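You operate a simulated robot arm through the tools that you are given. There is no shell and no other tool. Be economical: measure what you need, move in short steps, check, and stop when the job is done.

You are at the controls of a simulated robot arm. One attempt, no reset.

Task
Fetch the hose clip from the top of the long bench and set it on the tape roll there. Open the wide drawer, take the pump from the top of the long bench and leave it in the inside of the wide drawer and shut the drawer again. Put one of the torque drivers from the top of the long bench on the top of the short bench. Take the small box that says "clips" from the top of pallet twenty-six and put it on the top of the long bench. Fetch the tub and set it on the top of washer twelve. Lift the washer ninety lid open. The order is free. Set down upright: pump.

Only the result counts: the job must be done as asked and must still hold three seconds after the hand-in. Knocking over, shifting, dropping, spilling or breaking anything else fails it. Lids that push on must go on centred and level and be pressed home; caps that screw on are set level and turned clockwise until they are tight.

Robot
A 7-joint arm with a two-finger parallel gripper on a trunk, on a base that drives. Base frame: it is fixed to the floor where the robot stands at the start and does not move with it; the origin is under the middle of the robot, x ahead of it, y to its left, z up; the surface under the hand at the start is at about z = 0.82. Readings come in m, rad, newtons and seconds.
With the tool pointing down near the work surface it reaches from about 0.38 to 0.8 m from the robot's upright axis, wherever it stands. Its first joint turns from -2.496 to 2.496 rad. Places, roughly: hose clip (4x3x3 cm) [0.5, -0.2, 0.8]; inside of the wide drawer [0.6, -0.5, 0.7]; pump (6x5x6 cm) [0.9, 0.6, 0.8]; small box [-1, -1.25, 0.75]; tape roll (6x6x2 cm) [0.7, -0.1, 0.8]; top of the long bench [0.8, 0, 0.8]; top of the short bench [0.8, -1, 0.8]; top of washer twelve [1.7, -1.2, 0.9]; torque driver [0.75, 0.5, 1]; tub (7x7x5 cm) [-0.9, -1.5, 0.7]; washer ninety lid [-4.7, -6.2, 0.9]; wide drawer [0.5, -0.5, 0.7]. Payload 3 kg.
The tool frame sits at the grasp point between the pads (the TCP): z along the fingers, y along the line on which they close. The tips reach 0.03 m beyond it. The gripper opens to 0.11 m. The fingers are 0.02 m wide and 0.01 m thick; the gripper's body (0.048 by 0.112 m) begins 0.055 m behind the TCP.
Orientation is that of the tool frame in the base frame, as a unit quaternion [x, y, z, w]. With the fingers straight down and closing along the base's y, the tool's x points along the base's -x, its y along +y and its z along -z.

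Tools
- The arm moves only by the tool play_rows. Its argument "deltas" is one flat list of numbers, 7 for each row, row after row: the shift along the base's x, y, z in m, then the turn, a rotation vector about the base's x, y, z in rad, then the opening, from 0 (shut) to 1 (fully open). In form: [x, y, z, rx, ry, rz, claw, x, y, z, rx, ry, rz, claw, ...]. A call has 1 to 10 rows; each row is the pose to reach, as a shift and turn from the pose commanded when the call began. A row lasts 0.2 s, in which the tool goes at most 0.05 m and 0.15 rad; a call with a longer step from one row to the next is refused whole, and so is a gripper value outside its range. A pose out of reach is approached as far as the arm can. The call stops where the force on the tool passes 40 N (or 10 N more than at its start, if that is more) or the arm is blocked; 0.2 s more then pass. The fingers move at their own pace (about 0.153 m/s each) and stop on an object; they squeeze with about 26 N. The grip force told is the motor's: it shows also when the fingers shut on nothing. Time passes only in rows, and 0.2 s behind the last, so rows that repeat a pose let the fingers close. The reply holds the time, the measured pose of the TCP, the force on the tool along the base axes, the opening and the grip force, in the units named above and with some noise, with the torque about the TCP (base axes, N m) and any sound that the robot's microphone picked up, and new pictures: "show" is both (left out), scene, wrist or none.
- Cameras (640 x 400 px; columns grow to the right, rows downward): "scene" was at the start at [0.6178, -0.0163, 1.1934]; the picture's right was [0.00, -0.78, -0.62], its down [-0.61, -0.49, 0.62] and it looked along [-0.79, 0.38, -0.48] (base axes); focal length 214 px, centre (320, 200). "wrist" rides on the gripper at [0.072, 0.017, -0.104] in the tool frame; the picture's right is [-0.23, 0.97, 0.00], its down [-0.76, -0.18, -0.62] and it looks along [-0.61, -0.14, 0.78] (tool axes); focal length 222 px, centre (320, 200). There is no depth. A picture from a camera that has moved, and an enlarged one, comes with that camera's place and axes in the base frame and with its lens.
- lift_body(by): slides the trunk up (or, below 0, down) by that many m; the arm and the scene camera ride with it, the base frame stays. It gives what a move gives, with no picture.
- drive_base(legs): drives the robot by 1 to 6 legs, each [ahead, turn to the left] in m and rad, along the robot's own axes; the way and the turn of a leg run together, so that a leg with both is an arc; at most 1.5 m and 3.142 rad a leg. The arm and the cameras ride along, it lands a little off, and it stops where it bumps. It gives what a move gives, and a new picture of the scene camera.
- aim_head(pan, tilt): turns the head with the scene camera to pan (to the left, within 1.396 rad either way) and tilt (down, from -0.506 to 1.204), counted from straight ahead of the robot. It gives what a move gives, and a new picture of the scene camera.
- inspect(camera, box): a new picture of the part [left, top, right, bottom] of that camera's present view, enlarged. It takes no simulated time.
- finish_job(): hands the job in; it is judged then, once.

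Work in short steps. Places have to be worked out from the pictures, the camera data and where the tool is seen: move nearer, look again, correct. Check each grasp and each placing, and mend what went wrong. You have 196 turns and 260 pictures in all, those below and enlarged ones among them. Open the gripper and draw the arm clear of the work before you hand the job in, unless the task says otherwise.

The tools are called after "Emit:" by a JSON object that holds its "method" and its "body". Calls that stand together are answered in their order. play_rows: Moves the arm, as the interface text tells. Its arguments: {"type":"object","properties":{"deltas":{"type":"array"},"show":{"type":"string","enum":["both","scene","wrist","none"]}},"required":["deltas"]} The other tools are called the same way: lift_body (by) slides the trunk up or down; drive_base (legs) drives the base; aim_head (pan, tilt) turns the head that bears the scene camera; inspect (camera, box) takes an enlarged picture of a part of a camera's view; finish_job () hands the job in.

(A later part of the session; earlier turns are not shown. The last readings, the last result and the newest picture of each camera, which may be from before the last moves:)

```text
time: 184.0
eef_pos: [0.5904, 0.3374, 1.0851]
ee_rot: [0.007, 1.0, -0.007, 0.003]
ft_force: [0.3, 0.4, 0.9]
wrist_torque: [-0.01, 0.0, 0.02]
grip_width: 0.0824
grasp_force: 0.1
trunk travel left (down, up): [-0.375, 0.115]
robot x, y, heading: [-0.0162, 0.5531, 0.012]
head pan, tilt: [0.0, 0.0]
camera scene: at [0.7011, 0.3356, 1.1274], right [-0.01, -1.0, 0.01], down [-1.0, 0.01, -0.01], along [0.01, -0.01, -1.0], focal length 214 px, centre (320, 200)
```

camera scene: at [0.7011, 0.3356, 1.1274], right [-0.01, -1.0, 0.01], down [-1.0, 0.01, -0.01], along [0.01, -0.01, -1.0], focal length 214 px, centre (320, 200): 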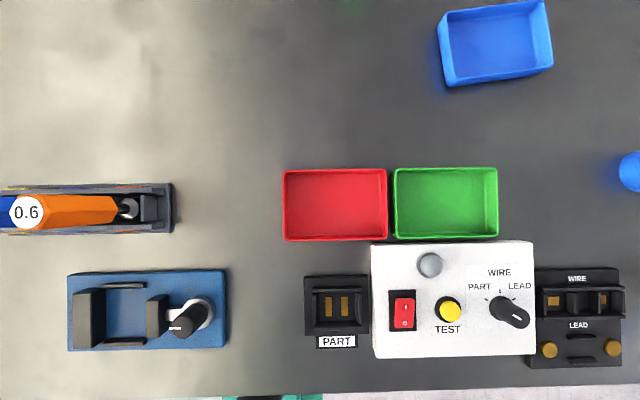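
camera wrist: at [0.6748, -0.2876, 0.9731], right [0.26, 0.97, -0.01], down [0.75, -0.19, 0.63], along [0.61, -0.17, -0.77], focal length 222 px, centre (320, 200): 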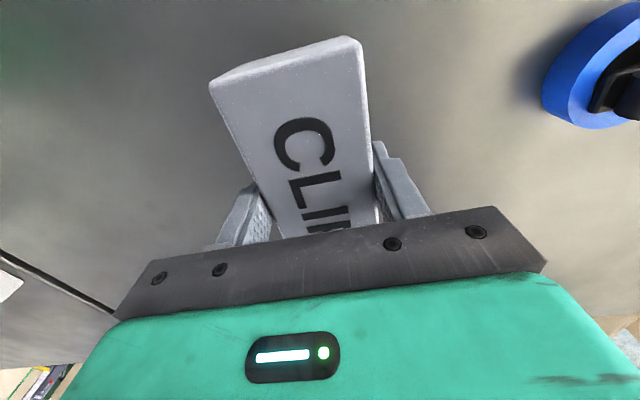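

The orange driver stands upright at about (0.692, 0.588), its handle between z 0.87 and 0.94. I pitch the hand 57° forward so I can later lay the driver flat, and move in front of it.

Emit:
{"method": "play_rows", "body": {"deltas": [0.0, 0.03, 0.0, 0, -0.14, 0, 0.5, 0.0, 0.06, 0.0, 0, -0.28, 0, 0.5, 0.0, 0.09, 0.0, 0, -0.42, 0, 0.5, 0.0, 0.12, 0.0, 0, -0.56, 0, 0.5, 0.0, 0.155, 0.0, 0, -0.7, 0, 0.5, 0.0, 0.19, 0.0, 0, -0.84, 0, 0.5, 0.0, 0.22, -0.02, 0, -0.98, 0, 0.5, 0.0, 0.25, -0.04, 0, -1.0, 0, 0.5, 0.0, 0.25, -0.08, 0, -1.0, 0, 0.5, 0.0, 0.25, -0.11, 0, -1.0, 0, 0.5]}}

```text
time: 186.2
eef_pos: [0.5913, 0.5868, 0.976]
ee_rot: [0.009, 0.875, -0.004, 0.484]
ft_force: [0.5, -0.1, 0.4]
wrist_torque: [0.01, -0.03, -0.01]
grip_width: 0.0551
grasp_force: 0.0
trunk travel left (down, up): [-0.375, 0.115]
robot x, y, heading: [-0.0182, 0.5508, 0.008]
head pan, tilt: [0.0, 0.0]
camera scene: at [0.616, 0.5854, 1.0927], right [-0.02, -1.0, 0.0], down [-0.53, 0.01, -0.85], along [0.85, -0.01, -0.53], focal length 214 px, centre (320, 200)
camera wrist: at [0.4651, 0.607, 0.97], right [0.14, 0.97, 0.2], down [-0.13, -0.18, 0.98], along [0.98, -0.16, 0.1], focal length 222 px, centre (320, 200)
```

scene: 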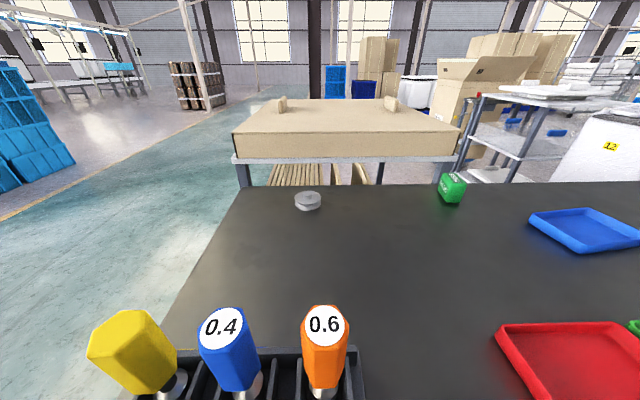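
wrist: 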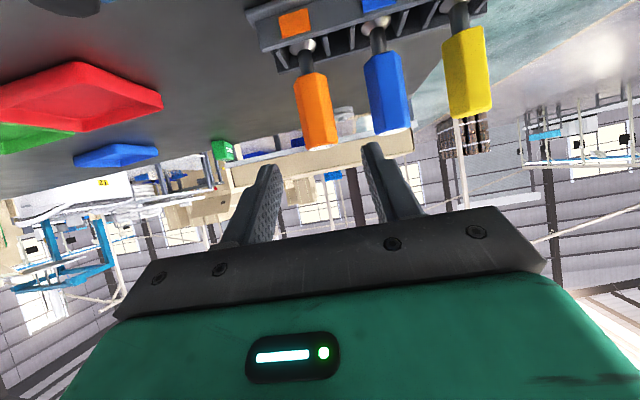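

Triangulated, the orange handle is at (0.697, 0.581) between z 0.867 and 0.939. I advance along the tool axis and close on it.

Emit:
{"method": "play_rows", "body": {"deltas": [0.0, -0.006, -0.003, 0, 0, 0, 0.5, 0.025, -0.006, -0.018, 0, 0, 0, 0.5, 0.05, -0.006, -0.035, 0, 0, 0, 0.5, 0.075, -0.006, -0.05, 0, 0, 0, 0.5, 0.101, -0.006, -0.067, 0, 0, 0, 0.5, 0.101, -0.006, -0.067, 0, 0, 0, 0.5], "show": "both"}}

```text
time: 187.6
eef_pos: [0.692, 0.5816, 0.9093]
ee_rot: [0.008, 0.875, -0.003, 0.483]
ft_force: [-0.3, 0.7, -0.4]
wrist_torque: [0.01, -0.02, -0.01]
grip_width: 0.055
grasp_force: 0.0
trunk travel left (down, up): [-0.375, 0.115]
robot x, y, heading: [-0.0146, 0.5505, 0.011]
head pan, tilt: [0.0, 0.0]
camera scene: at [0.7175, 0.5792, 1.025], right [-0.02, -1.0, 0.0], down [-0.53, 0.01, -0.85], along [0.85, -0.01, -0.53], focal length 214 px, centre (320, 200)
camera wrist: at [0.5666, 0.6008, 0.9025], right [0.14, 0.97, 0.19], down [-0.13, -0.18, 0.98], along [0.98, -0.16, 0.1], focal length 222 px, centre (320, 200)
```

scene: 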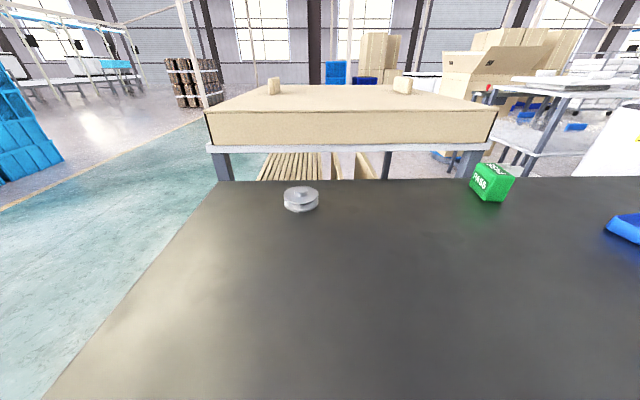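
wrist: 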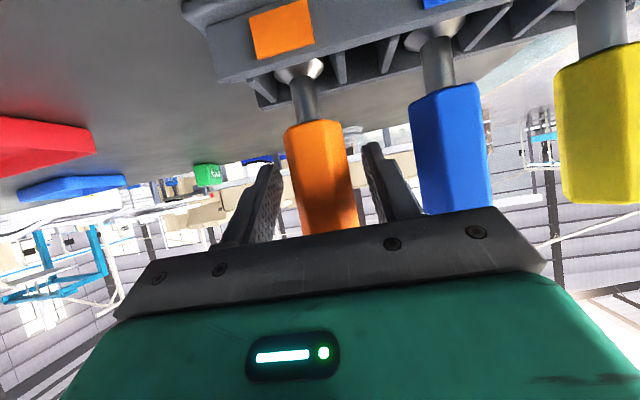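

The orange handle is centred between the fingers. I close.

Emit:
{"method": "play_rows", "body": {"deltas": [0, 0, 0, 0, 0, 0, 0, 0, 0, 0, 0, 0, 0, 0, 0, 0, 0, 0, 0, 0, 0, 0, 0, 0.02, 0, 0, 0, 0, 0, 0, 0.04, 0, 0, 0, 0], "show": "wrist"}}

```text
time: 188.8
eef_pos: [0.6932, 0.5819, 0.9495]
ee_rot: [0.009, 0.875, -0.004, 0.484]
ft_force: [0.4, 0.4, -2.0]
wrist_torque: [-0.01, 0.0, 0.02]
grip_width: 0.0341
grasp_force: 26.0
trunk travel left (down, up): [-0.375, 0.115]
robot x, y, heading: [-0.0187, 0.5504, 0.013]
head pan, tilt: [0.0, 0.0]
camera wrist: at [0.5663, 0.6014, 0.9424], right [0.14, 0.97, 0.19], down [-0.13, -0.18, 0.98], along [0.98, -0.16, 0.1], focal length 222 px, centre (320, 200)
```

wrist: 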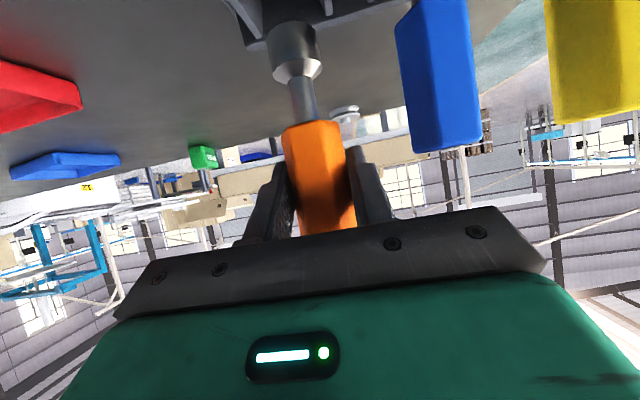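

The driver is rising out of the rack. I lift it straight up until fully free.

Emit:
{"method": "play_rows", "body": {"deltas": [0, 0, 0.03, 0, 0, 0, 0, 0, 0, 0.06, 0, 0, 0, 0, 0, 0, 0.09, 0, 0, 0, 0, 0, 0, 0.12, 0, 0, 0, 0, 0, 0, 0.15, 0, 0, 0, 0], "show": "wrist"}}

```text
time: 190.0
eef_pos: [0.6911, 0.5823, 1.0993]
ee_rot: [0.01, 0.875, -0.005, 0.484]
ft_force: [0.0, 0.2, -2.0]
wrist_torque: [0.03, 0.0, 0.02]
grip_width: 0.0343
grasp_force: 26.2
trunk travel left (down, up): [-0.375, 0.115]
robot x, y, heading: [-0.0156, 0.5513, 0.012]
head pan, tilt: [0.0, 0.0]
camera wrist: at [0.5661, 0.6018, 1.0926], right [0.14, 0.97, 0.2], down [-0.13, -0.18, 0.98], along [0.98, -0.16, 0.1], focal length 222 px, centre (320, 200)
```

wrist: 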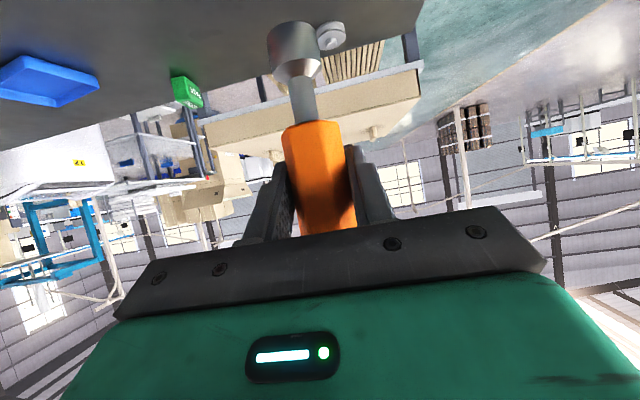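

The driver is free. I retract the hand, then drive to the short bench to find a free spot.

Emit:
{"method": "play_rows", "body": {"deltas": [-0.03, -0.01, 0.01, 0, 0, 0, 0, -0.07, -0.02, 0.02, 0, 0, 0, 0, -0.11, -0.03, 0.03, 0, 0, 0, 0, -0.15, -0.03, 0.04, 0, 0, 0, 0, -0.19, -0.03, 0.05, 0, 0, 0, 0, -0.23, -0.03, 0.05, 0, 0, 0, 0], "show": "none"}}

Emit:
{"method": "drive_base", "body": {"legs": [[-0.13, 0], [0, -1.583], [1.38, 0], [0, 1.571]]}}

```text
time: 191.4
eef_pos: [0.5235, 0.5524, 1.1928]
ee_rot: [0.009, 0.876, -0.003, 0.483]
ft_force: [0.5, 0.6, -1.9]
wrist_torque: [0.02, 0.0, -0.03]
grip_width: 0.034
grasp_force: 25.7
out of reach, approached as far as the arm can: row 4, 5, 6
trunk travel left (down, up): [-0.375, 0.115]
robot x, y, heading: [-0.0149, 0.5499, 0.011]
head pan, tilt: [0.0, 0.0]
```

```text
time: 196.2
eef_pos: [-0.0902, 0.0071, 1.194]
ee_rot: [0.593, 0.644, -0.326, 0.356]
ft_force: [-2.3, 0.3, -1.8]
wrist_torque: [0.03, -0.05, 0.07]
grip_width: 0.0339
grasp_force: 25.8
trunk travel left (down, up): [-0.375, 0.115]
robot x, y, heading: [-0.1007, 0.5545, -1.473]
head pan, tilt: [0.0, 0.0]
stopped in leg 2: the robot was blocked; the commanded pose is now the measured one
camera scene: at [-0.088, -0.0185, 1.3093], right [-1.0, -0.09, 0.0], down [-0.04, 0.53, -0.84], along [0.07, -0.84, -0.53], focal length 214 px, centre (320, 200)
```

scene: 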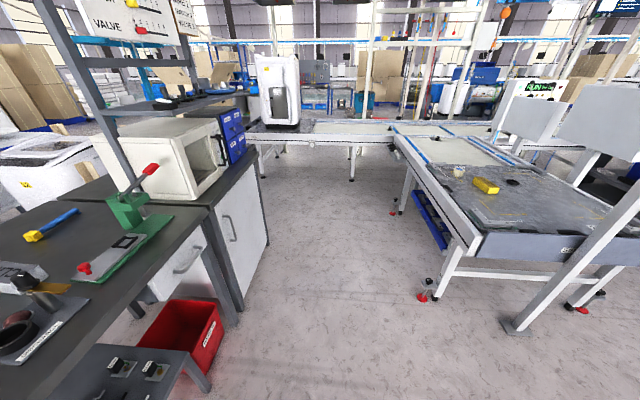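

The base brushed something under the bench during the turn. I back away at an angle and then turn fully.

Emit:
{"method": "drive_base", "body": {"legs": [[0, 0.9], [-0.2, 0], [0, -1.0]]}}

Emit:
{"method": "drive_base", "body": {"legs": [[1.4, 0]]}}

```text
time: 202.7
eef_pos: [-0.304, 0.1159, 1.194]
ee_rot: [0.621, 0.618, -0.341, 0.341]
ft_force: [0.4, -0.1, -0.7]
wrist_torque: [0.0, 0.04, -0.01]
grip_width: 0.0346
grasp_force: 25.5
trunk travel left (down, up): [-0.375, 0.115]
robot x, y, heading: [-0.2535, 0.6577, -1.564]
head pan, tilt: [0.0, 0.0]
camera scene: at [-0.3033, 0.0896, 1.309], right [-1.0, 0.0, 0.0], down [0.0, 0.54, -0.84], along [0.0, -0.84, -0.54], focal length 214 px, centre (320, 200)
```

scene: 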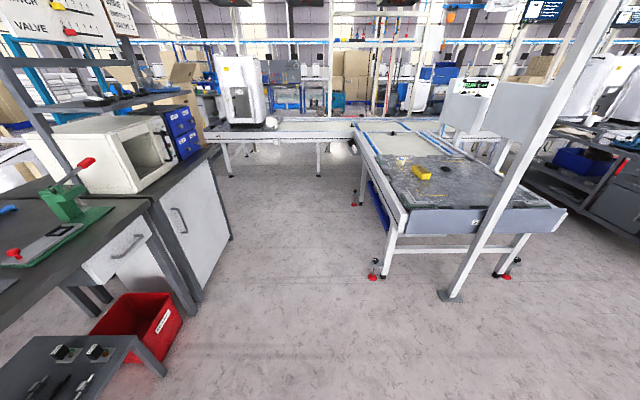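

```text
time: 209.7
eef_pos: [-0.2946, -1.2838, 1.1937]
ee_rot: [0.619, 0.619, -0.341, 0.342]
ft_force: [-0.1, 0.4, -1.3]
wrist_torque: [0.02, 0.0, 0.0]
grip_width: 0.0338
grasp_force: 26.3
trunk travel left (down, up): [-0.375, 0.115]
robot x, y, heading: [-0.2443, -0.7399, -1.567]
head pan, tilt: [0.0, 0.0]
camera scene: at [-0.2944, -1.3103, 1.3095], right [-1.0, 0.0, 0.0], down [0.0, 0.54, -0.84], along [0.0, -0.84, -0.54], focal length 214 px, centre (320, 200)
```

scene: 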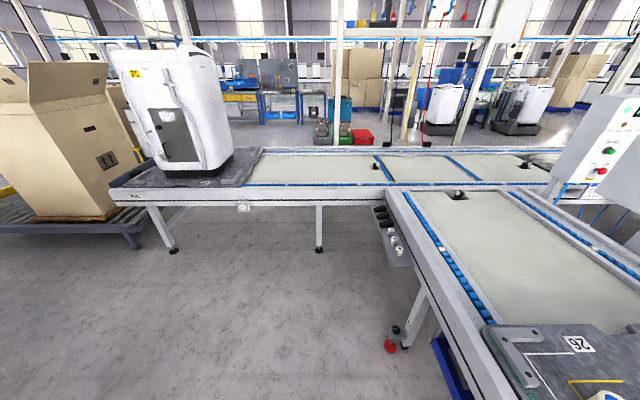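

I turn to face the short bench.

Emit:
{"method": "drive_base", "body": {"legs": [[0, 1.567]]}}

```text
time: 213.5
eef_pos: [0.2946, -0.8537, 1.1967]
ee_rot: [0.052, 0.875, -0.029, 0.481]
ft_force: [-0.6, 1.0, -1.2]
wrist_torque: [-0.06, 0.01, -0.06]
grip_width: 0.0342
grasp_force: 26.6
trunk travel left (down, up): [-0.375, 0.115]
robot x, y, heading: [-0.2446, -0.7876, -0.09]
head pan, tilt: [0.0, 0.0]
stopped in leg 1: the robot was blocked; the commanded pose is now the measured one
camera scene: at [0.3192, -0.8567, 1.3116], right [-0.12, -0.99, 0.0], down [-0.53, 0.06, -0.85], along [0.84, -0.1, -0.53], focal length 214 px, centre (320, 200)
```

scene: 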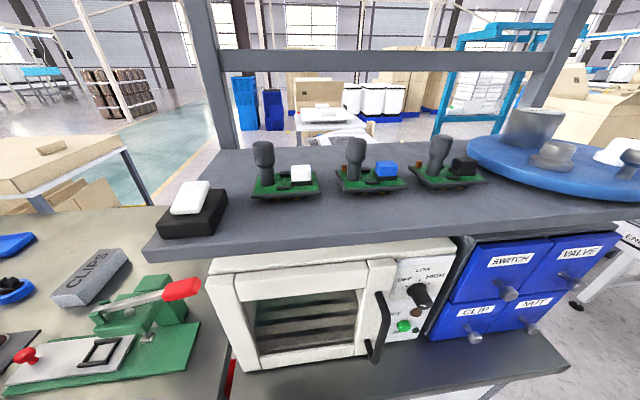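

I tilt down to see the strip of bench top before the oven and bins.

Emit:
{"method": "aim_head", "body": {"pan": -0.2, "tilt": 0.45}}

```text
time: 214.4
eef_pos: [0.2946, -0.8545, 1.1953]
ee_rot: [0.054, 0.874, -0.029, 0.482]
ft_force: [0.2, 0.0, -1.5]
wrist_torque: [0.0, 0.01, 0.02]
grip_width: 0.0342
grasp_force: 26.4
trunk travel left (down, up): [-0.375, 0.115]
robot x, y, heading: [-0.2485, -0.7838, -0.088]
head pan, tilt: [-0.201, 0.45]
camera scene: at [0.2949, -0.8738, 1.276], right [-0.28, -0.95, 0.11], down [-0.82, 0.19, -0.53], along [0.49, -0.24, -0.84], focal length 214 px, centre (320, 200)
```

scene: 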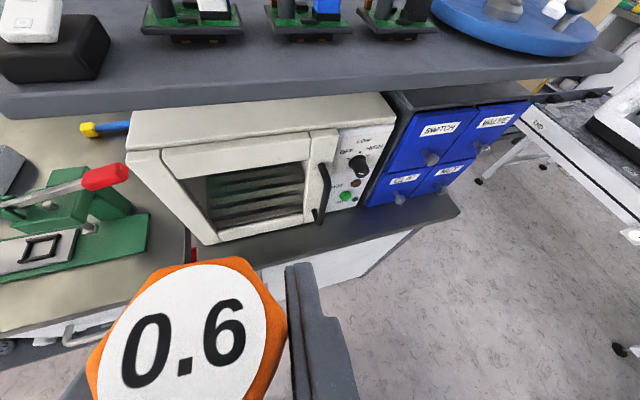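

The strip before the oven is about 6.5 cm deep (x 0.44–0.506), enough to lay the driver along y at about (0.472, -0.87). I tuck in the head camera, square the hand, and begin rotating the driver to horizontal, clear of the shelf.

Emit:
{"method": "aim_head", "body": {"pan": 0, "tilt": 1.0}}

Emit:
{"method": "play_rows", "body": {"deltas": [-0.01, -0.01, -0.04, 0, 0, 0.06, 0, -0.015, -0.02, -0.08, 0, 0, 0.122, 0, -0.015, -0.02, -0.1, 0, 0, 0.122, 0], "show": "none"}}

Emit:
{"method": "play_rows", "body": {"deltas": [0, 0, 0, 0.0922, 0.0774, -0.0774, 0, 0, 0, 0, 0.1843, 0.1547, -0.1548, 0, 0, 0, 0, 0.2765, 0.232, -0.2322, 0, 0, 0, 0, 0.3686, 0.3093, -0.3096, 0, 0, 0, 0, 0.4608, 0.3866, -0.387, 0, 0, 0, 0, 0.5529, 0.464, -0.4644, 0, 0, 0, 0, 0.645, 0.5413, -0.5418, 0, 0, 0, 0, 0.7372, 0.6186, -0.6192, 0, 0, 0, 0, 0.8293, 0.696, -0.6966, 0, 0, 0, 0, 0.9215, 0.7733, -0.774, 0], "show": "wrist"}}

```text
time: 215.4
eef_pos: [0.2938, -0.8536, 1.1961]
ee_rot: [0.052, 0.874, -0.028, 0.482]
ft_force: [0.0, 0.5, -2.6]
wrist_torque: [0.0, 0.01, 0.01]
grip_width: 0.0339
grasp_force: 26.1
trunk travel left (down, up): [-0.375, 0.115]
robot x, y, heading: [-0.249, -0.7858, -0.089]
head pan, tilt: [0.0, 1.0]
camera scene: at [0.2558, -0.8507, 1.2484], right [-0.12, -0.99, 0.0], down [-0.99, 0.12, -0.01], along [0.01, 0.0, -1.0], focal length 214 px, centre (320, 200)
```

scene: 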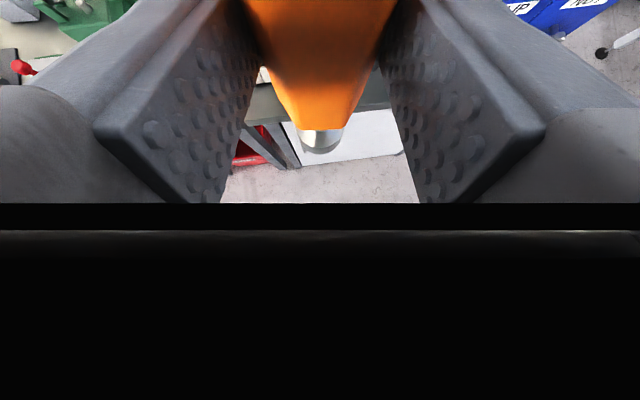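

```text
time: 216.2
eef_pos: [0.3125, -0.8691, 1.1371]
ee_rot: [-0.001, 0.876, 0.002, 0.481]
ft_force: [0.7, -0.2, -1.5]
wrist_torque: [0.03, 0.02, 0.05]
grip_width: 0.034
grasp_force: 25.8
out of reach, approached as far as the arm can: row 1, 2, 3
trunk travel left (down, up): [-0.375, 0.115]
robot x, y, heading: [-0.2433, -0.787, -0.092]
head pan, tilt: [0.0, 1.0]
```

```text
time: 218.4
eef_pos: [0.3132, -0.8668, 1.1369]
ee_rot: [0.516, 0.832, 0.199, 0.053]
ft_force: [-0.1, 0.3, -1.6]
wrist_torque: [-0.04, -0.01, 0.05]
grip_width: 0.034
grasp_force: 26.6
trunk travel left (down, up): [-0.375, 0.115]
robot x, y, heading: [-0.2499, -0.7867, -0.092]
head pan, tilt: [0.0, 1.0]
camera wrist: at [0.2633, -0.8251, 1.2458], right [0.92, 0.18, 0.35], down [0.02, -0.91, 0.41], along [0.39, -0.37, -0.84], focal length 222 px, centre (320, 200)
```

wrist: 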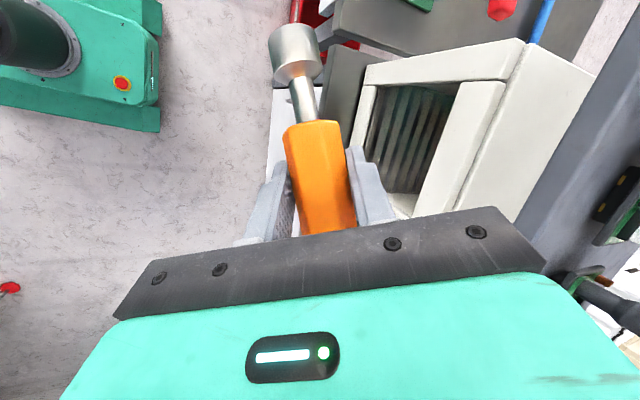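

That works within reach. I finish the rotation while lowering a bit.

Emit:
{"method": "play_rows", "body": {"deltas": [0, 0, -0.02, 0.0914, 0.0767, -0.0768, 0, 0, 0, -0.05, 0.1828, 0.1534, -0.1535, 0, 0, 0, -0.09, 0.2741, 0.23, -0.2303, 0, 0, 0, -0.13, 0.3655, 0.3067, -0.307, 0, 0, -0.02, -0.17, 0.3655, 0.3067, -0.307, 0, 0, -0.02, -0.17, 0.3655, 0.3067, -0.307, 0], "show": "wrist"}}

```text
time: 219.8
eef_pos: [0.3134, -0.8879, 0.9659]
ee_rot: [0.66, 0.693, 0.256, -0.136]
ft_force: [0.4, 0.4, -1.4]
wrist_torque: [-0.05, 0.0, 0.01]
grip_width: 0.0342
grasp_force: 26.1
trunk travel left (down, up): [-0.375, 0.115]
robot x, y, heading: [-0.2451, -0.7904, -0.088]
head pan, tilt: [0.0, 1.0]
camera wrist: at [0.3072, -0.8818, 1.093], right [0.98, -0.19, 0.05], down [-0.2, -0.98, 0.09], along [0.03, -0.09, -0.99], focal length 222 px, centre (320, 200)
```

wrist: 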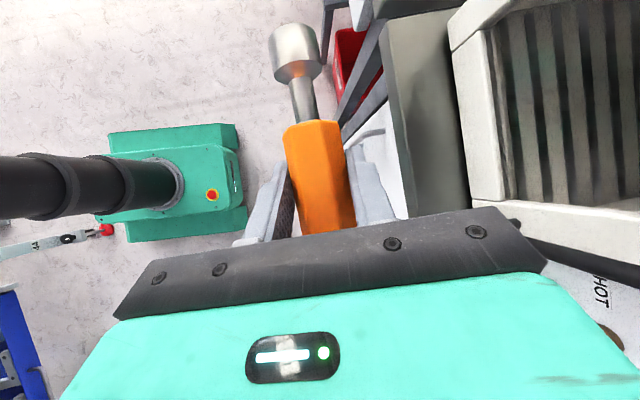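

The strip is confirmed: bench edge x 0.431, oven front x 0.503. I tilt the hand back 20° so its body clears the oven, and move over the strip.

Emit:
{"method": "play_rows", "body": {"deltas": [0.0, 0, 0, 0, -0.12, 0, 0, 0.0, 0, 0, 0, -0.24, 0, 0, 0.02, -0.004, -0.01, 0, -0.35, 0, 0, 0.05, -0.008, -0.02, 0, -0.35, 0, 0, 0.08, -0.012, -0.03, 0, -0.35, 0, 0, 0.115, -0.012, -0.045, 0, -0.35, 0, 0, 0.135, -0.012, -0.055, 0, -0.35, 0, 0, 0.135, -0.012, -0.055, 0, -0.35, 0, 0], "show": "wrist"}}

```text
time: 221.4
eef_pos: [0.4418, -0.8967, 0.9137]
ee_rot: [0.602, 0.709, 0.367, -0.018]
ft_force: [-21.4, 10.2, 5.7]
wrist_torque: [-1.32, -1.81, -1.19]
grip_width: 0.0341
grasp_force: 25.9
trunk travel left (down, up): [-0.375, 0.115]
robot x, y, heading: [-0.2454, -0.7856, -0.093]
head pan, tilt: [0.0, 1.0]
stopped in row 8: the force on the tool passed its limit at 43 N (the readings are from after the stop); the commanded pose is now the measured one
camera wrist: at [0.3928, -0.8906, 1.0308], right [0.91, -0.19, 0.38], down [-0.21, -0.98, 0.01], along [0.37, -0.09, -0.93], focal length 222 px, centre (320, 200)
```

wrist: 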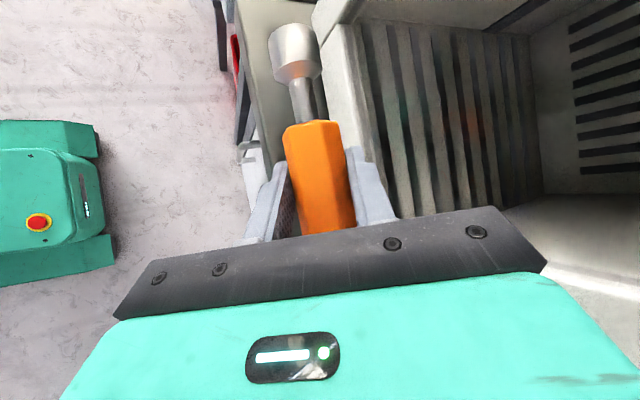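

The hand touched the oven's door handle (contact near (0.497, -0.98, 0.98)). I back off and shift 8 cm toward +y, away from it.

Emit:
{"method": "play_rows", "body": {"deltas": [-0.03, 0.0, 0.0, 0, 0, 0, 0, -0.04, 0.03, 0.0, 0, 0, 0, 0, -0.04, 0.075, 0.0, 0, 0, 0, 0, -0.01, 0.08, 0.0, 0, 0, 0, 0, 0.005, 0.08, -0.005, 0, 0, 0, 0, 0.018, 0.08, -0.01, 0, 0, 0, 0], "show": "wrist"}}

```text
time: 222.8
eef_pos: [0.4631, -0.8182, 0.9019]
ee_rot: [0.605, 0.707, 0.366, -0.018]
ft_force: [-1.3, -0.6, -1.1]
wrist_torque: [-0.02, 0.01, -0.01]
grip_width: 0.0342
grasp_force: 26.3
trunk travel left (down, up): [-0.375, 0.115]
robot x, y, heading: [-0.2462, -0.7886, -0.094]
head pan, tilt: [0.0, 1.0]
camera wrist: at [0.4136, -0.8125, 1.0194], right [0.91, -0.19, 0.38], down [-0.21, -0.98, 0.01], along [0.37, -0.09, -0.93], focal length 222 px, centre (320, 200)
```

wrist: 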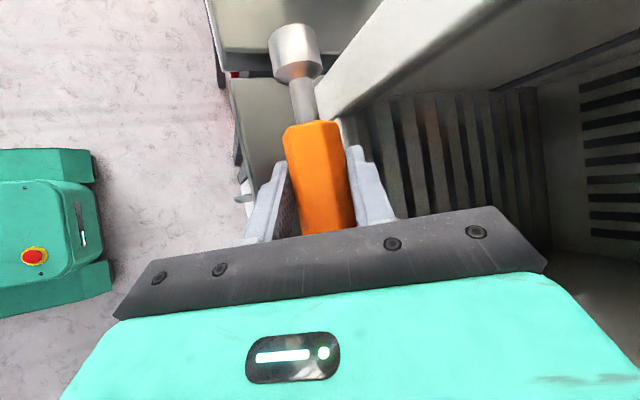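

No contact now, and the driver is above the strip. I lower slowly until the finger or driver touches.

Emit:
{"method": "play_rows", "body": {"deltas": [0, 0, -0.012, 0, 0, 0, 0, 0, 0, -0.024, 0, 0, 0, 0, 0, 0, -0.031, 0, 0, 0, 0, 0, 0, -0.035, 0, 0, 0, 0, 0, 0, -0.038, 0, 0, 0, 0, 0, 0, -0.041, 0, 0, 0, 0, 0, 0, -0.044, 0, 0, 0, 0, 0, 0, -0.047, 0, 0, 0, 0], "show": "wrist"}}

```text
time: 224.6
eef_pos: [0.4612, -0.819, 0.8595]
ee_rot: [0.604, 0.707, 0.367, -0.015]
ft_force: [-4.9, -2.0, 29.7]
wrist_torque: [0.2, 0.48, 0.08]
grip_width: 0.0342
grasp_force: 26.6
trunk travel left (down, up): [-0.375, 0.115]
robot x, y, heading: [-0.2471, -0.788, -0.091]
head pan, tilt: [0.0, 1.0]
camera wrist: at [0.4123, -0.8128, 0.9763], right [0.9, -0.19, 0.38], down [-0.21, -0.98, 0.01], along [0.37, -0.09, -0.92], focal length 222 px, centre (320, 200)
```

wrist: 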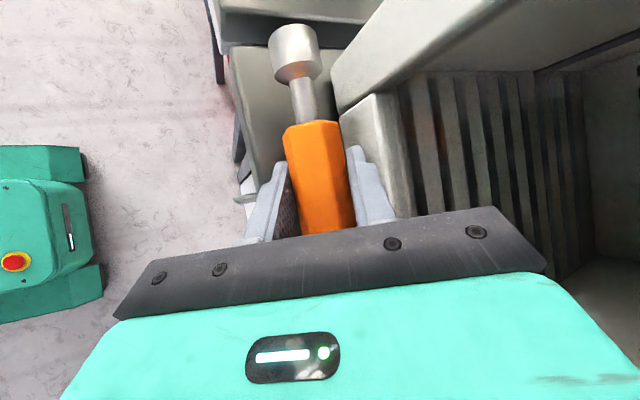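

The lower fingertip touches the bench with the driver about 1.5 cm above it. I ease up slightly and open slowly so it settles onto the strip.

Emit:
{"method": "play_rows", "body": {"deltas": [0, 0, 0.003, 0, 0, 0, 0.0, 0, 0, 0.003, 0, 0, 0, 0.33, 0, 0, 0.004, 0, 0, 0, 0.36, 0, 0, 0.005, 0, 0, 0, 0.4, 0, 0, 0.006, 0, 0, 0, 0.44, 0, 0, 0.006, 0, 0, 0, 0.44], "show": "wrist"}}

```text
time: 226.0
eef_pos: [0.4611, -0.8183, 0.8598]
ee_rot: [0.604, 0.708, 0.365, -0.019]
ft_force: [-5.7, -1.9, -4.1]
wrist_torque: [-0.05, 0.35, 0.0]
grip_width: 0.0365
grasp_force: 0.1
trunk travel left (down, up): [-0.375, 0.115]
robot x, y, heading: [-0.2474, -0.7846, -0.092]
head pan, tilt: [0.0, 1.0]
camera wrist: at [0.4126, -0.8127, 0.9774], right [0.91, -0.19, 0.38], down [-0.21, -0.98, 0.01], along [0.36, -0.09, -0.93], focal length 222 px, centre (320, 200)
```

wrist: 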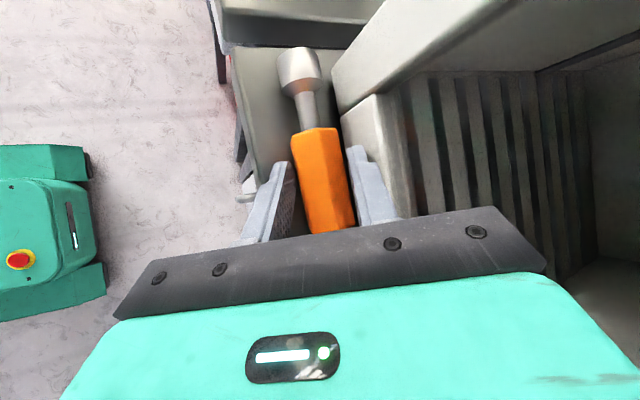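

The driver has dropped onto the strip. I withdraw the fingers along their faces, up and back.

Emit:
{"method": "play_rows", "body": {"deltas": [-0.007, 0, 0.012, 0, 0, 0, 0.42, -0.014, 0, 0.024, 0, 0, 0, 0.42, -0.024, 0, 0.042, 0, 0, 0, 0.42, -0.04, 0, 0.07, 0, 0, 0, 0.42, -0.06, 0, 0.1, 0, 0, 0, 0.42, -0.085, 0, 0.13, 0, 0, 0, 0.42], "show": "wrist"}}

```text
time: 227.4
eef_pos: [0.3774, -0.8175, 0.9923]
ee_rot: [0.605, 0.707, 0.366, -0.017]
ft_force: [0.3, 0.2, 0.3]
wrist_torque: [-0.03, 0.0, 0.03]
grip_width: 0.0461
grasp_force: 0.0
trunk travel left (down, up): [-0.375, 0.115]
robot x, y, heading: [-0.2478, -0.7864, -0.093]
head pan, tilt: [0.0, 1.0]
camera wrist: at [0.3286, -0.8126, 1.1096], right [0.91, -0.19, 0.38], down [-0.21, -0.98, 0.01], along [0.37, -0.09, -0.93], focal length 222 px, centre (320, 200)
```

wrist: 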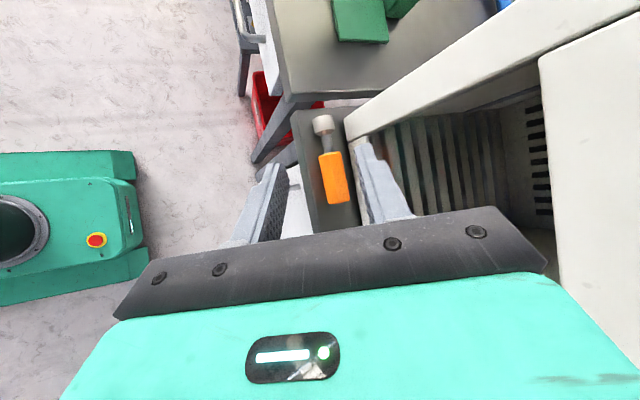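

The orange driver lies on the short bench strip. I turn the hand back to vertical while retreating.

Emit:
{"method": "play_rows", "body": {"deltas": [-0.02, 0.0, 0.02, -0.081, -0.003, 0.1346, 0.5, -0.04, 0.0, 0.04, -0.162, -0.006, 0.269, 0.5, -0.06, 0.0, 0.06, -0.243, -0.008, 0.404, 0.5, -0.08, 0.0, 0.08, -0.324, -0.011, 0.538, 0.5, -0.1, 0.0, 0.09, -0.405, -0.014, 0.673, 0.5, -0.11, 0.0, 0.1, -0.486, -0.017, 0.808, 0.5, -0.11, 0.0, 0.1, -0.567, -0.02, 0.942, 0.5, -0.11, 0.0, 0.1, -0.648, -0.022, 1.077, 0.5, -0.11, 0.0, 0.1, -0.729, -0.025, 1.211, 0.5, -0.11, 0.0, 0.1, -0.77, -0.027, 1.28, 0.5], "show": "none"}}

Emit:
{"method": "drive_base", "body": {"legs": [[0.12, 0], [0, -1.48], [0.5, 0]]}}

```text
refused: row 1 steps farther than a row can; nothing moved
```

```text
time: 228.6
eef_pos: [0.4669, -0.8261, 0.9946]
ee_rot: [0.603, 0.708, 0.367, -0.02]
ft_force: [-16.4, -2.7, -3.6]
wrist_torque: [-0.05, 0.36, 0.0]
grip_width: 0.0381
grasp_force: 0.1
trunk travel left (down, up): [-0.375, 0.115]
robot x, y, heading: [-0.1563, -0.794, -0.091]
head pan, tilt: [0.0, 1.0]
stopped in leg 1: the force on the tool passed its limit at 69 N (the readings are from after the stop); the commanded pose is now the measured one
camera scene: at [0.4475, -0.8791, 1.0285], right [-0.87, 0.0, -0.5], down [-0.5, 0.0, 0.87], along [-0.01, 1.0, 0.0], focal length 214 px, centre (320, 200)
```

scene: 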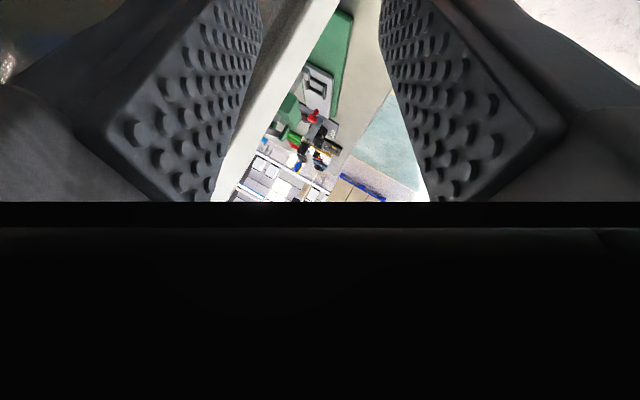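

The arm move was refused but the drive still ran, so a finger pressed the oven front. I back straight off at once and check.

Emit:
{"method": "drive_base", "body": {"legs": [[-0.1, 0]]}}

```text
time: 229.8
eef_pos: [0.3683, -0.8175, 0.9929]
ee_rot: [0.603, 0.708, 0.367, -0.019]
ft_force: [1.6, -0.3, -0.5]
wrist_torque: [0.0, -0.01, 0.02]
grip_width: 0.0462
grasp_force: 0.0
trunk travel left (down, up): [-0.375, 0.115]
robot x, y, heading: [-0.2566, -0.787, -0.091]
head pan, tilt: [0.0, 1.0]
camera scene: at [0.3493, -0.87, 1.0283], right [-0.87, 0.0, -0.5], down [-0.5, 0.0, 0.87], along [0.0, 1.0, 0.0], focal length 214 px, centre (320, 200)
```

scene: 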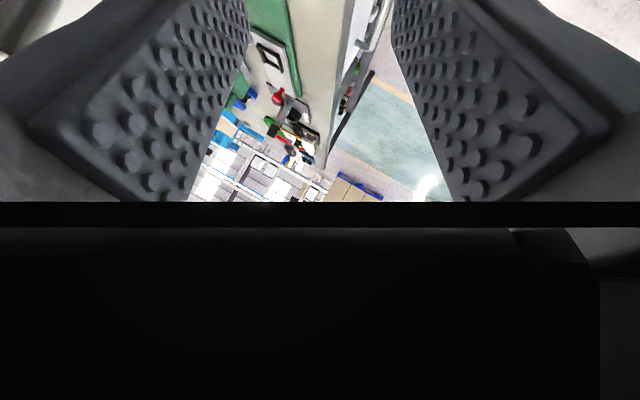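

Now the rotation to vertical, with smaller steps.

Emit:
{"method": "play_rows", "body": {"deltas": [-0.02, 0.0, 0.02, -0.073, -0.003, 0.121, 0.5, -0.04, 0.0, 0.04, -0.146, -0.005, 0.242, 0.5, -0.06, 0.0, 0.06, -0.219, -0.008, 0.363, 0.5, -0.08, 0.0, 0.08, -0.292, -0.01, 0.485, 0.5, -0.09, 0.0, 0.09, -0.364, -0.013, 0.606, 0.5, -0.1, 0.0, 0.1, -0.437, -0.015, 0.727, 0.5, -0.1, 0.0, 0.1, -0.51, -0.018, 0.848, 0.5, -0.1, 0.0, 0.1, -0.583, -0.02, 0.969, 0.5, -0.1, 0.0, 0.1, -0.656, -0.023, 1.09, 0.5, -0.1, 0.0, 0.1, -0.729, -0.025, 1.21, 0.5], "show": "none"}}

```text
time: 231.9
eef_pos: [0.2674, -0.8172, 1.095]
ee_rot: [0.065, 0.997, 0.038, -0.009]
ft_force: [0.2, 0.3, -0.7]
wrist_torque: [0.03, 0.0, -0.02]
grip_width: 0.055
grasp_force: 0.1
trunk travel left (down, up): [-0.375, 0.115]
robot x, y, heading: [-0.2522, -0.7846, -0.095]
head pan, tilt: [0.0, 1.0]
```

I finish the turn, then look ahead with the head camera to check the driver and oven.

Emit:
{"method": "play_rows", "body": {"deltas": [0, 0, 0, -0.05, -0.002, 0.075, 0.5, 0, 0, 0, -0.075, -0.003, 0.06, 0.5], "show": "none"}}

Emit:
{"method": "aim_head", "body": {"pan": 0, "tilt": -0.4}}

```text
time: 232.6
eef_pos: [0.2666, -0.8177, 1.0952]
ee_rot: [0.037, 0.999, 0.001, -0.006]
ft_force: [-0.2, -0.5, 0.3]
wrist_torque: [0.04, 0.0, 0.03]
grip_width: 0.0551
grasp_force: 0.0
trunk travel left (down, up): [-0.375, 0.115]
robot x, y, heading: [-0.2548, -0.7864, -0.092]
head pan, tilt: [0.0, 1.0]
```

```text
time: 234.1
eef_pos: [0.2677, -0.8159, 1.0946]
ee_rot: [0.038, 0.999, 0.0, -0.006]
ft_force: [0.8, 1.0, -0.2]
wrist_torque: [0.01, -0.02, 0.0]
grip_width: 0.0552
grasp_force: 0.1
trunk travel left (down, up): [-0.375, 0.115]
robot x, y, heading: [-0.253, -0.7868, -0.091]
head pan, tilt: [0.0, -0.4]
camera scene: at [0.4111, -0.8288, 1.1507], right [-0.07, -1.0, 0.0], down [-0.92, 0.07, -0.38], along [0.38, -0.03, -0.93], focal length 214 px, centre (320, 200)
```

scene: 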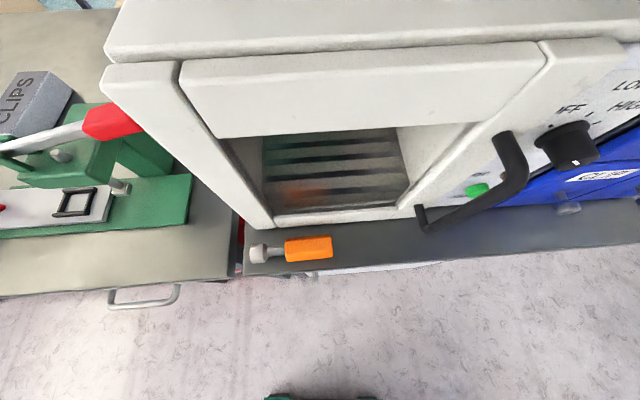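

The driver lies on the short bench and the oven is in place. I draw the hand in and tuck the head before driving to the tub.

Emit:
{"method": "play_rows", "body": {"deltas": [-0.04, 0, 0, 0, 0, 0, 0.5, -0.08, 0, 0.0, 0, 0, 0, 0.5], "show": "none"}}

Emit:
{"method": "aim_head", "body": {"pan": 0, "tilt": 0.0}}

Emit:
{"method": "drive_base", "body": {"legs": [[0.1, 0], [0, -1.48], [0.42, 0], [0, -1.571]]}}

```text
time: 234.7
eef_pos: [0.1881, -0.8177, 1.0946]
ee_rot: [0.038, 0.999, 0.001, -0.006]
ft_force: [0.7, -0.3, -0.1]
wrist_torque: [0.01, -0.01, -0.04]
grip_width: 0.0549
grasp_force: 0.1
trunk travel left (down, up): [-0.375, 0.115]
robot x, y, heading: [-0.2562, -0.7849, -0.095]
head pan, tilt: [0.0, -0.4]
```

```text
time: 235.6
eef_pos: [0.1894, -0.8174, 1.0933]
ee_rot: [0.037, 0.999, 0.0, -0.006]
ft_force: [-0.1, -0.1, -0.1]
wrist_torque: [-0.01, -0.01, -0.05]
grip_width: 0.055
grasp_force: 0.0
trunk travel left (down, up): [-0.375, 0.115]
robot x, y, heading: [-0.254, -0.784, -0.095]
head pan, tilt: [0.0, 0.0]
camera scene: at [0.2986, -0.8267, 1.1337], right [-0.07, -1.0, 0.0], down [-1.0, 0.07, 0.01], along [-0.01, 0.0, -1.0], focal length 214 px, centre (320, 200)
```

scene: 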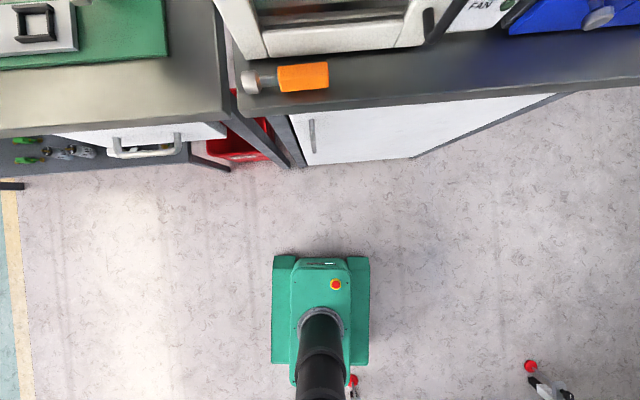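

```text
time: 246.0
eef_pos: [-0.6018, -1.2758, 1.0945]
ee_rot: [0.998, 0.066, 0.004, 0.001]
ft_force: [0.2, 1.5, -0.5]
wrist_torque: [-0.15, 0.01, -0.01]
grip_width: 0.0552
grasp_force: 0.1
trunk travel left (down, up): [-0.375, 0.115]
robot x, y, heading: [-0.1478, -1.3008, -3.064]
head pan, tilt: [0.0, 0.0]
stopped in leg 4: the robot was blocked; the commanded pose is now the measured one
camera scene: at [-0.7105, -1.2918, 1.135], right [-0.13, 0.99, 0.0], down [0.99, 0.13, 0.01], along [0.01, 0.0, -1.0], focal length 214 px, centre (320, 200)
```

scene: 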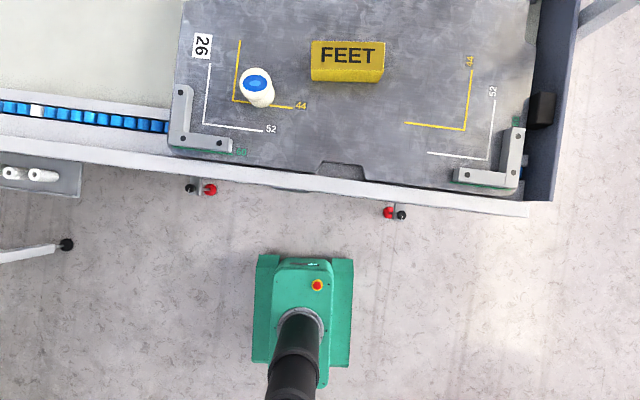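

The tub is near (-0.93, -1.45). I drive 15 cm ahead for reach and lower the trunk.

Emit:
{"method": "drive_base", "body": {"legs": [[0.14, 0]]}}

Emit:
{"method": "lift_body", "body": {"by": -0.13}}

```text
time: 247.4
eef_pos: [-0.7433, -1.289, 1.0952]
ee_rot: [0.998, 0.067, 0.006, -0.001]
ft_force: [-0.6, -0.1, 0.6]
wrist_torque: [0.01, 0.02, 0.0]
grip_width: 0.0551
grasp_force: 0.0
trunk travel left (down, up): [-0.375, 0.115]
robot x, y, heading: [-0.2904, -1.3138, -3.06]
head pan, tilt: [0.0, 0.0]
camera scene: at [-0.8519, -1.3056, 1.1349], right [-0.13, 0.99, 0.0], down [0.99, 0.13, 0.01], along [0.01, 0.0, -1.0], focal length 214 px, centre (320, 200)
```

scene: 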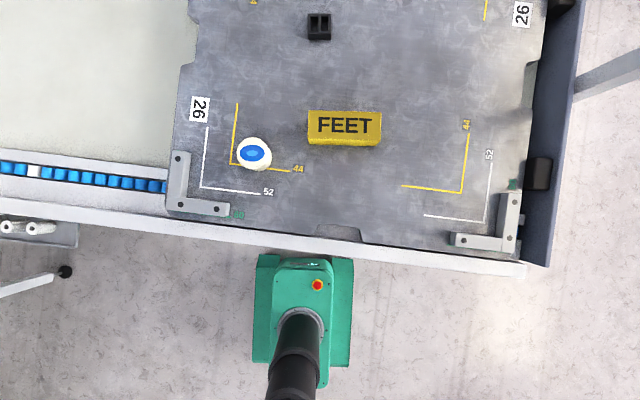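

```text
time: 248.9
eef_pos: [-0.7435, -1.2899, 0.9654]
ee_rot: [0.998, 0.067, 0.006, 0.0]
ft_force: [-0.1, -0.1, 0.0]
wrist_torque: [0.0, 0.02, 0.01]
grip_width: 0.0552
grasp_force: 0.0
trunk travel left (down, up): [-0.245, 0.245]
robot x, y, heading: [-0.2945, -1.3098, -3.059]
head pan, tilt: [0.0, 0.0]
```

The tub is located at (-0.925, -1.454), top z 0.694, about 7 cm across. I move above it with the gripper fully open.

Emit:
{"method": "play_rows", "body": {"deltas": [-0.03, -0.03, 0, 0, 0, 0, 1.0, -0.065, -0.06, 0, 0, 0, 0, 1.0, -0.1, -0.09, 0, 0, 0, 0, 1.0, -0.135, -0.12, -0.01, 0, 0, 0, 1.0, -0.165, -0.15, -0.03, 0, 0, 0, 1.0, -0.182, -0.164, -0.07, 0, 0, 0, 1.0, -0.182, -0.164, -0.12, 0, 0, 0, 1.0, -0.182, -0.164, -0.16, 0, 0, 0, 1.0]}}

```text
time: 250.8
eef_pos: [-0.9257, -1.4544, 0.8037]
ee_rot: [0.998, 0.067, 0.006, -0.001]
ft_force: [-1.3, 0.1, 1.5]
wrist_torque: [-0.02, 0.01, 0.02]
grip_width: 0.1101
grasp_force: 0.1
trunk travel left (down, up): [-0.245, 0.245]
robot x, y, heading: [-0.2867, -1.3126, -3.06]
head pan, tilt: [0.0, 0.0]
camera scene: at [-1.034, -1.4696, 0.8438], right [-0.13, 0.99, 0.0], down [0.99, 0.13, 0.01], along [0.01, 0.0, -1.0], focal length 214 px, centre (320, 200)
camera wrist: at [-0.8522, -1.4607, 0.9073], right [-0.1, -1.0, 0.0], down [-0.79, 0.07, 0.61], along [-0.61, 0.06, -0.79], focal length 222 px, centre (320, 200)
```

scene: 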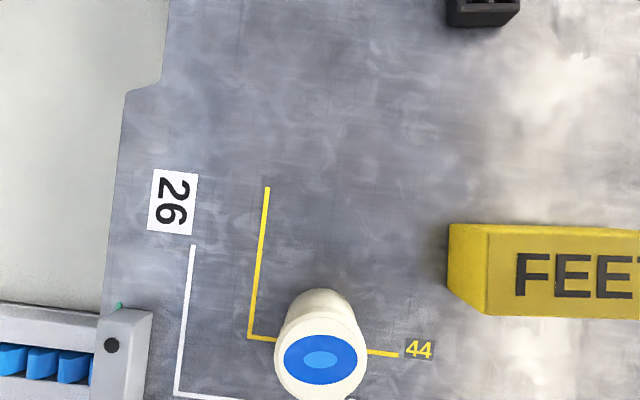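
wrist: 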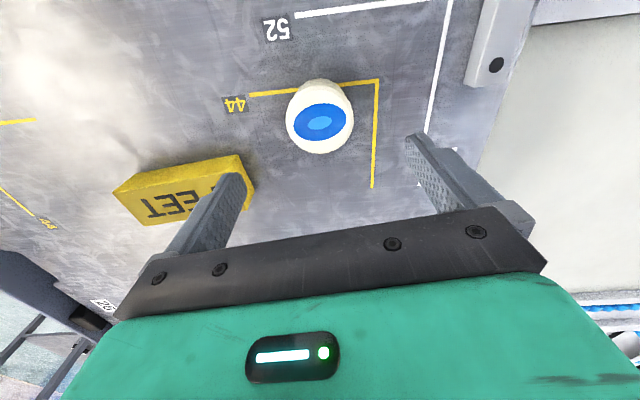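

Aligned. I narrow the opening a little, descend around the tub and close.

Emit:
{"method": "play_rows", "body": {"deltas": [0, 0, -0.02, 0, 0, 0, 0.87, 0, 0, -0.06, 0, 0, 0, 0.87, 0, 0, -0.1, 0, 0, 0, 0.87, 0, 0, -0.116, 0, 0, 0, 0.87, 0, 0, -0.116, 0, 0, 0, 0.87, 0, 0, -0.116, 0, 0, 0, 0.4, 0, 0, -0.116, 0, 0, 0, 0.4, 0, 0, -0.116, 0, 0, 0, 0.4], "show": "wrist"}}

```text
time: 252.6
eef_pos: [-0.9249, -1.4538, 0.6892]
ee_rot: [0.998, 0.066, 0.005, -0.001]
ft_force: [0.0, 0.3, 0.1]
wrist_torque: [-0.04, 0.0, 0.02]
grip_width: 0.0602
grasp_force: 26.1
trunk travel left (down, up): [-0.245, 0.245]
robot x, y, heading: [-0.2904, -1.3135, -3.06]
head pan, tilt: [0.0, 0.0]
camera wrist: at [-0.852, -1.46, 0.7921], right [-0.1, -1.0, 0.0], down [-0.79, 0.07, 0.61], along [-0.61, 0.06, -0.79], focal length 222 px, centre (320, 200)
```

wrist: 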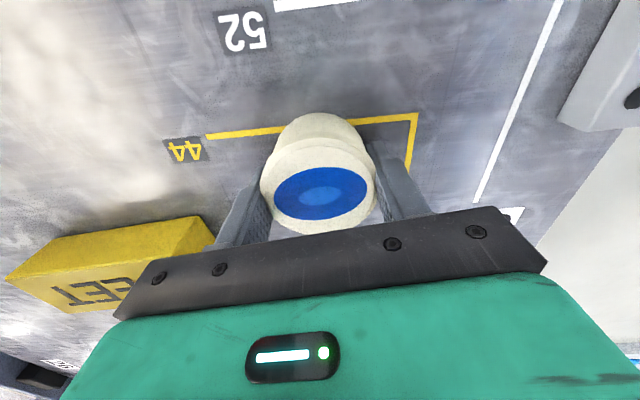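

The tub is held at 60 mm below its lid rim. I lift it and raise the trunk.

Emit:
{"method": "play_rows", "body": {"deltas": [0, 0, 0.03, 0, 0, 0, 0.4, 0, 0, 0.07, 0, 0, 0, 0.4, 0.0, 0, 0.11, 0, 0, 0, 0.4, 0.03, 0.02, 0.14, 0, 0, 0, 0.4, 0.07, 0.04, 0.16, 0, 0, 0, 0.4, 0.11, 0.06, 0.18, 0, 0, 0, 0.4, 0.15, 0.08, 0.2, 0, 0, 0, 0.4, 0.18, 0.11, 0.22, 0, 0, 0, 0.4, 0.2, 0.14, 0.25, 0, 0, 0, 0.4], "show": "wrist"}}

Emit:
{"method": "lift_body", "body": {"by": 0.2}}

```text
time: 254.6
eef_pos: [-0.7246, -1.3144, 0.9392]
ee_rot: [0.998, 0.067, 0.006, 0.0]
ft_force: [-0.5, -0.3, -1.5]
wrist_torque: [0.03, -0.03, 0.0]
grip_width: 0.0604
grasp_force: 25.6
trunk travel left (down, up): [-0.245, 0.245]
robot x, y, heading: [-0.2886, -1.3105, -3.057]
head pan, tilt: [0.0, 0.0]
camera wrist: at [-0.6516, -1.3206, 1.0424], right [-0.1, -1.0, 0.0], down [-0.78, 0.07, 0.62], along [-0.61, 0.06, -0.79], focal length 222 px, centre (320, 200)
```

wrist: 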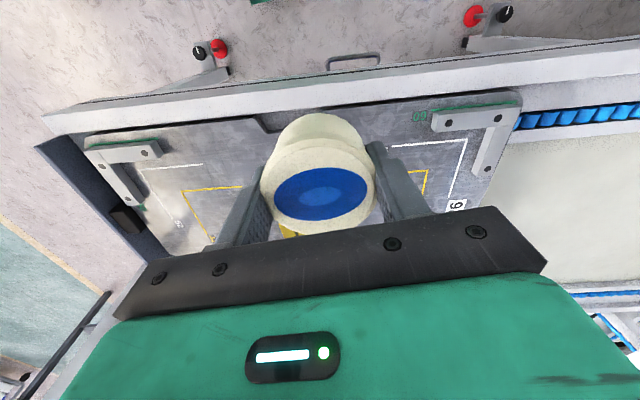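

```text
time: 256.7
eef_pos: [-0.7242, -1.3139, 1.1373]
ee_rot: [0.998, 0.067, 0.005, 0.0]
ft_force: [-0.3, -0.1, -0.6]
wrist_torque: [0.01, 0.02, 0.0]
grip_width: 0.0602
grasp_force: 26.1
trunk travel left (down, up): [-0.445, 0.045]
robot x, y, heading: [-0.2915, -1.3125, -3.057]
head pan, tilt: [0.0, 0.0]
```

I back off, turn to face -y, and look left (+x) past the short bench for a path to washer twelve.

Emit:
{"method": "drive_base", "body": {"legs": [[-0.14, 0], [0, 1.487]]}}

Emit:
{"method": "aim_head", "body": {"pan": 1.25, "tilt": 0.1}}

```text
time: 261.8
eef_pos: [-0.1879, -1.7346, 1.1401]
ee_rot: [0.693, 0.721, 0.004, -0.004]
ft_force: [-0.2, -0.2, -1.4]
wrist_torque: [-0.01, -0.02, 0.04]
grip_width: 0.0605
grasp_force: 26.2
trunk travel left (down, up): [-0.445, 0.045]
robot x, y, heading: [-0.2033, -1.2991, -1.589]
head pan, tilt: [0.0, 0.0]
camera scene: at [-0.1837, -1.8461, 1.1788], right [-1.0, -0.04, 0.0], down [-0.04, 1.0, 0.01], along [0.0, 0.01, -1.0], focal length 214 px, centre (320, 200)
```

scene: 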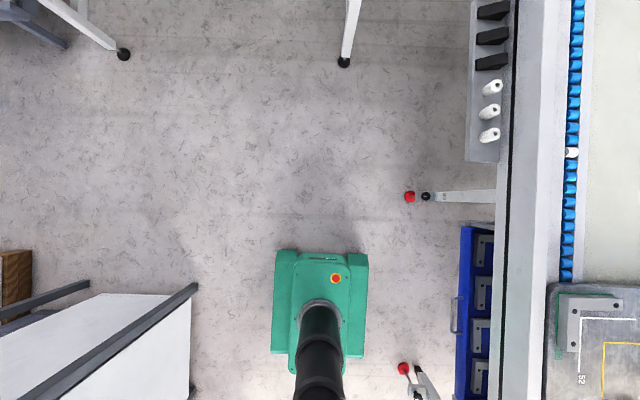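

```text
time: 263.2
eef_pos: [-0.1879, -1.7348, 1.1393]
ee_rot: [0.693, 0.721, 0.003, -0.004]
ft_force: [0.0, -0.3, -0.9]
wrist_torque: [-0.02, -0.02, 0.03]
grip_width: 0.0599
grasp_force: 25.9
trunk travel left (down, up): [-0.445, 0.045]
robot x, y, heading: [-0.2047, -1.3039, -1.589]
head pan, tilt: [1.25, 0.099]
camera scene: at [-0.0967, -1.8343, 1.2402], right [-0.32, 0.0, -0.95], down [-0.13, 0.99, 0.04], along [0.94, 0.14, -0.31], focal length 214 px, centre (320, 200)
```

scene: 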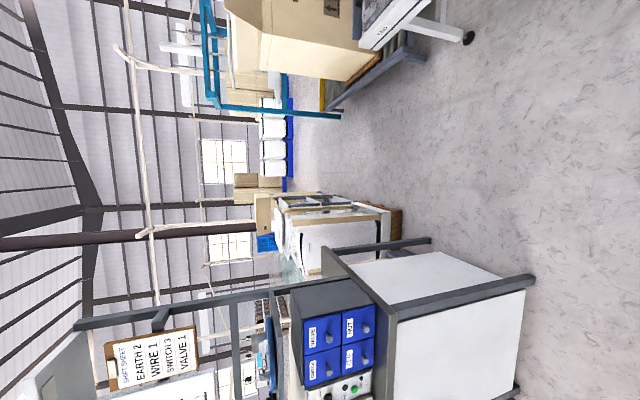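

The floor between the short bench and the far conveyor is open. I drive down to y about -1.85 and then along +x.

Emit:
{"method": "drive_base", "body": {"legs": [[0.58, 0], [0, 1.589], [1.2, 0]]}}

```text
time: 270.6
eef_pos: [0.2224, -1.8541, 1.141]
ee_rot: [-0.034, 0.999, 0.0, -0.004]
ft_force: [0.7, 0.6, -1.1]
wrist_torque: [-0.03, -0.01, -0.01]
grip_width: 0.0603
grasp_force: 26.2
trunk travel left (down, up): [-0.445, 0.045]
robot x, y, heading: [-0.208, -1.9394, 0.001]
head pan, tilt: [1.25, 0.099]
stopped in leg 2: the robot was blocked; the commanded pose is now the measured one
camera scene: at [0.3184, -1.7605, 1.2414], right [0.01, -0.32, -0.95], down [-0.99, -0.16, 0.04], along [-0.17, 0.93, -0.31], focal length 214 px, centre (320, 200)
```

scene: 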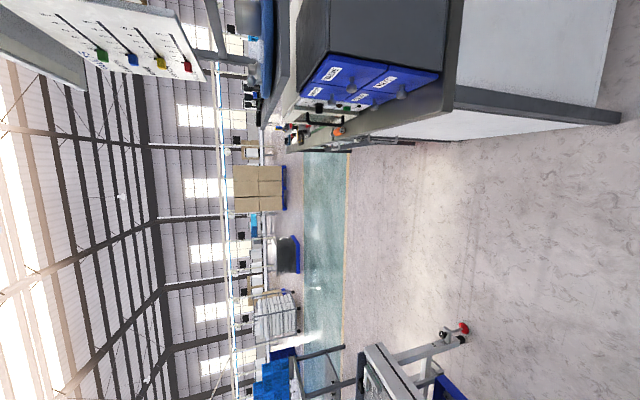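

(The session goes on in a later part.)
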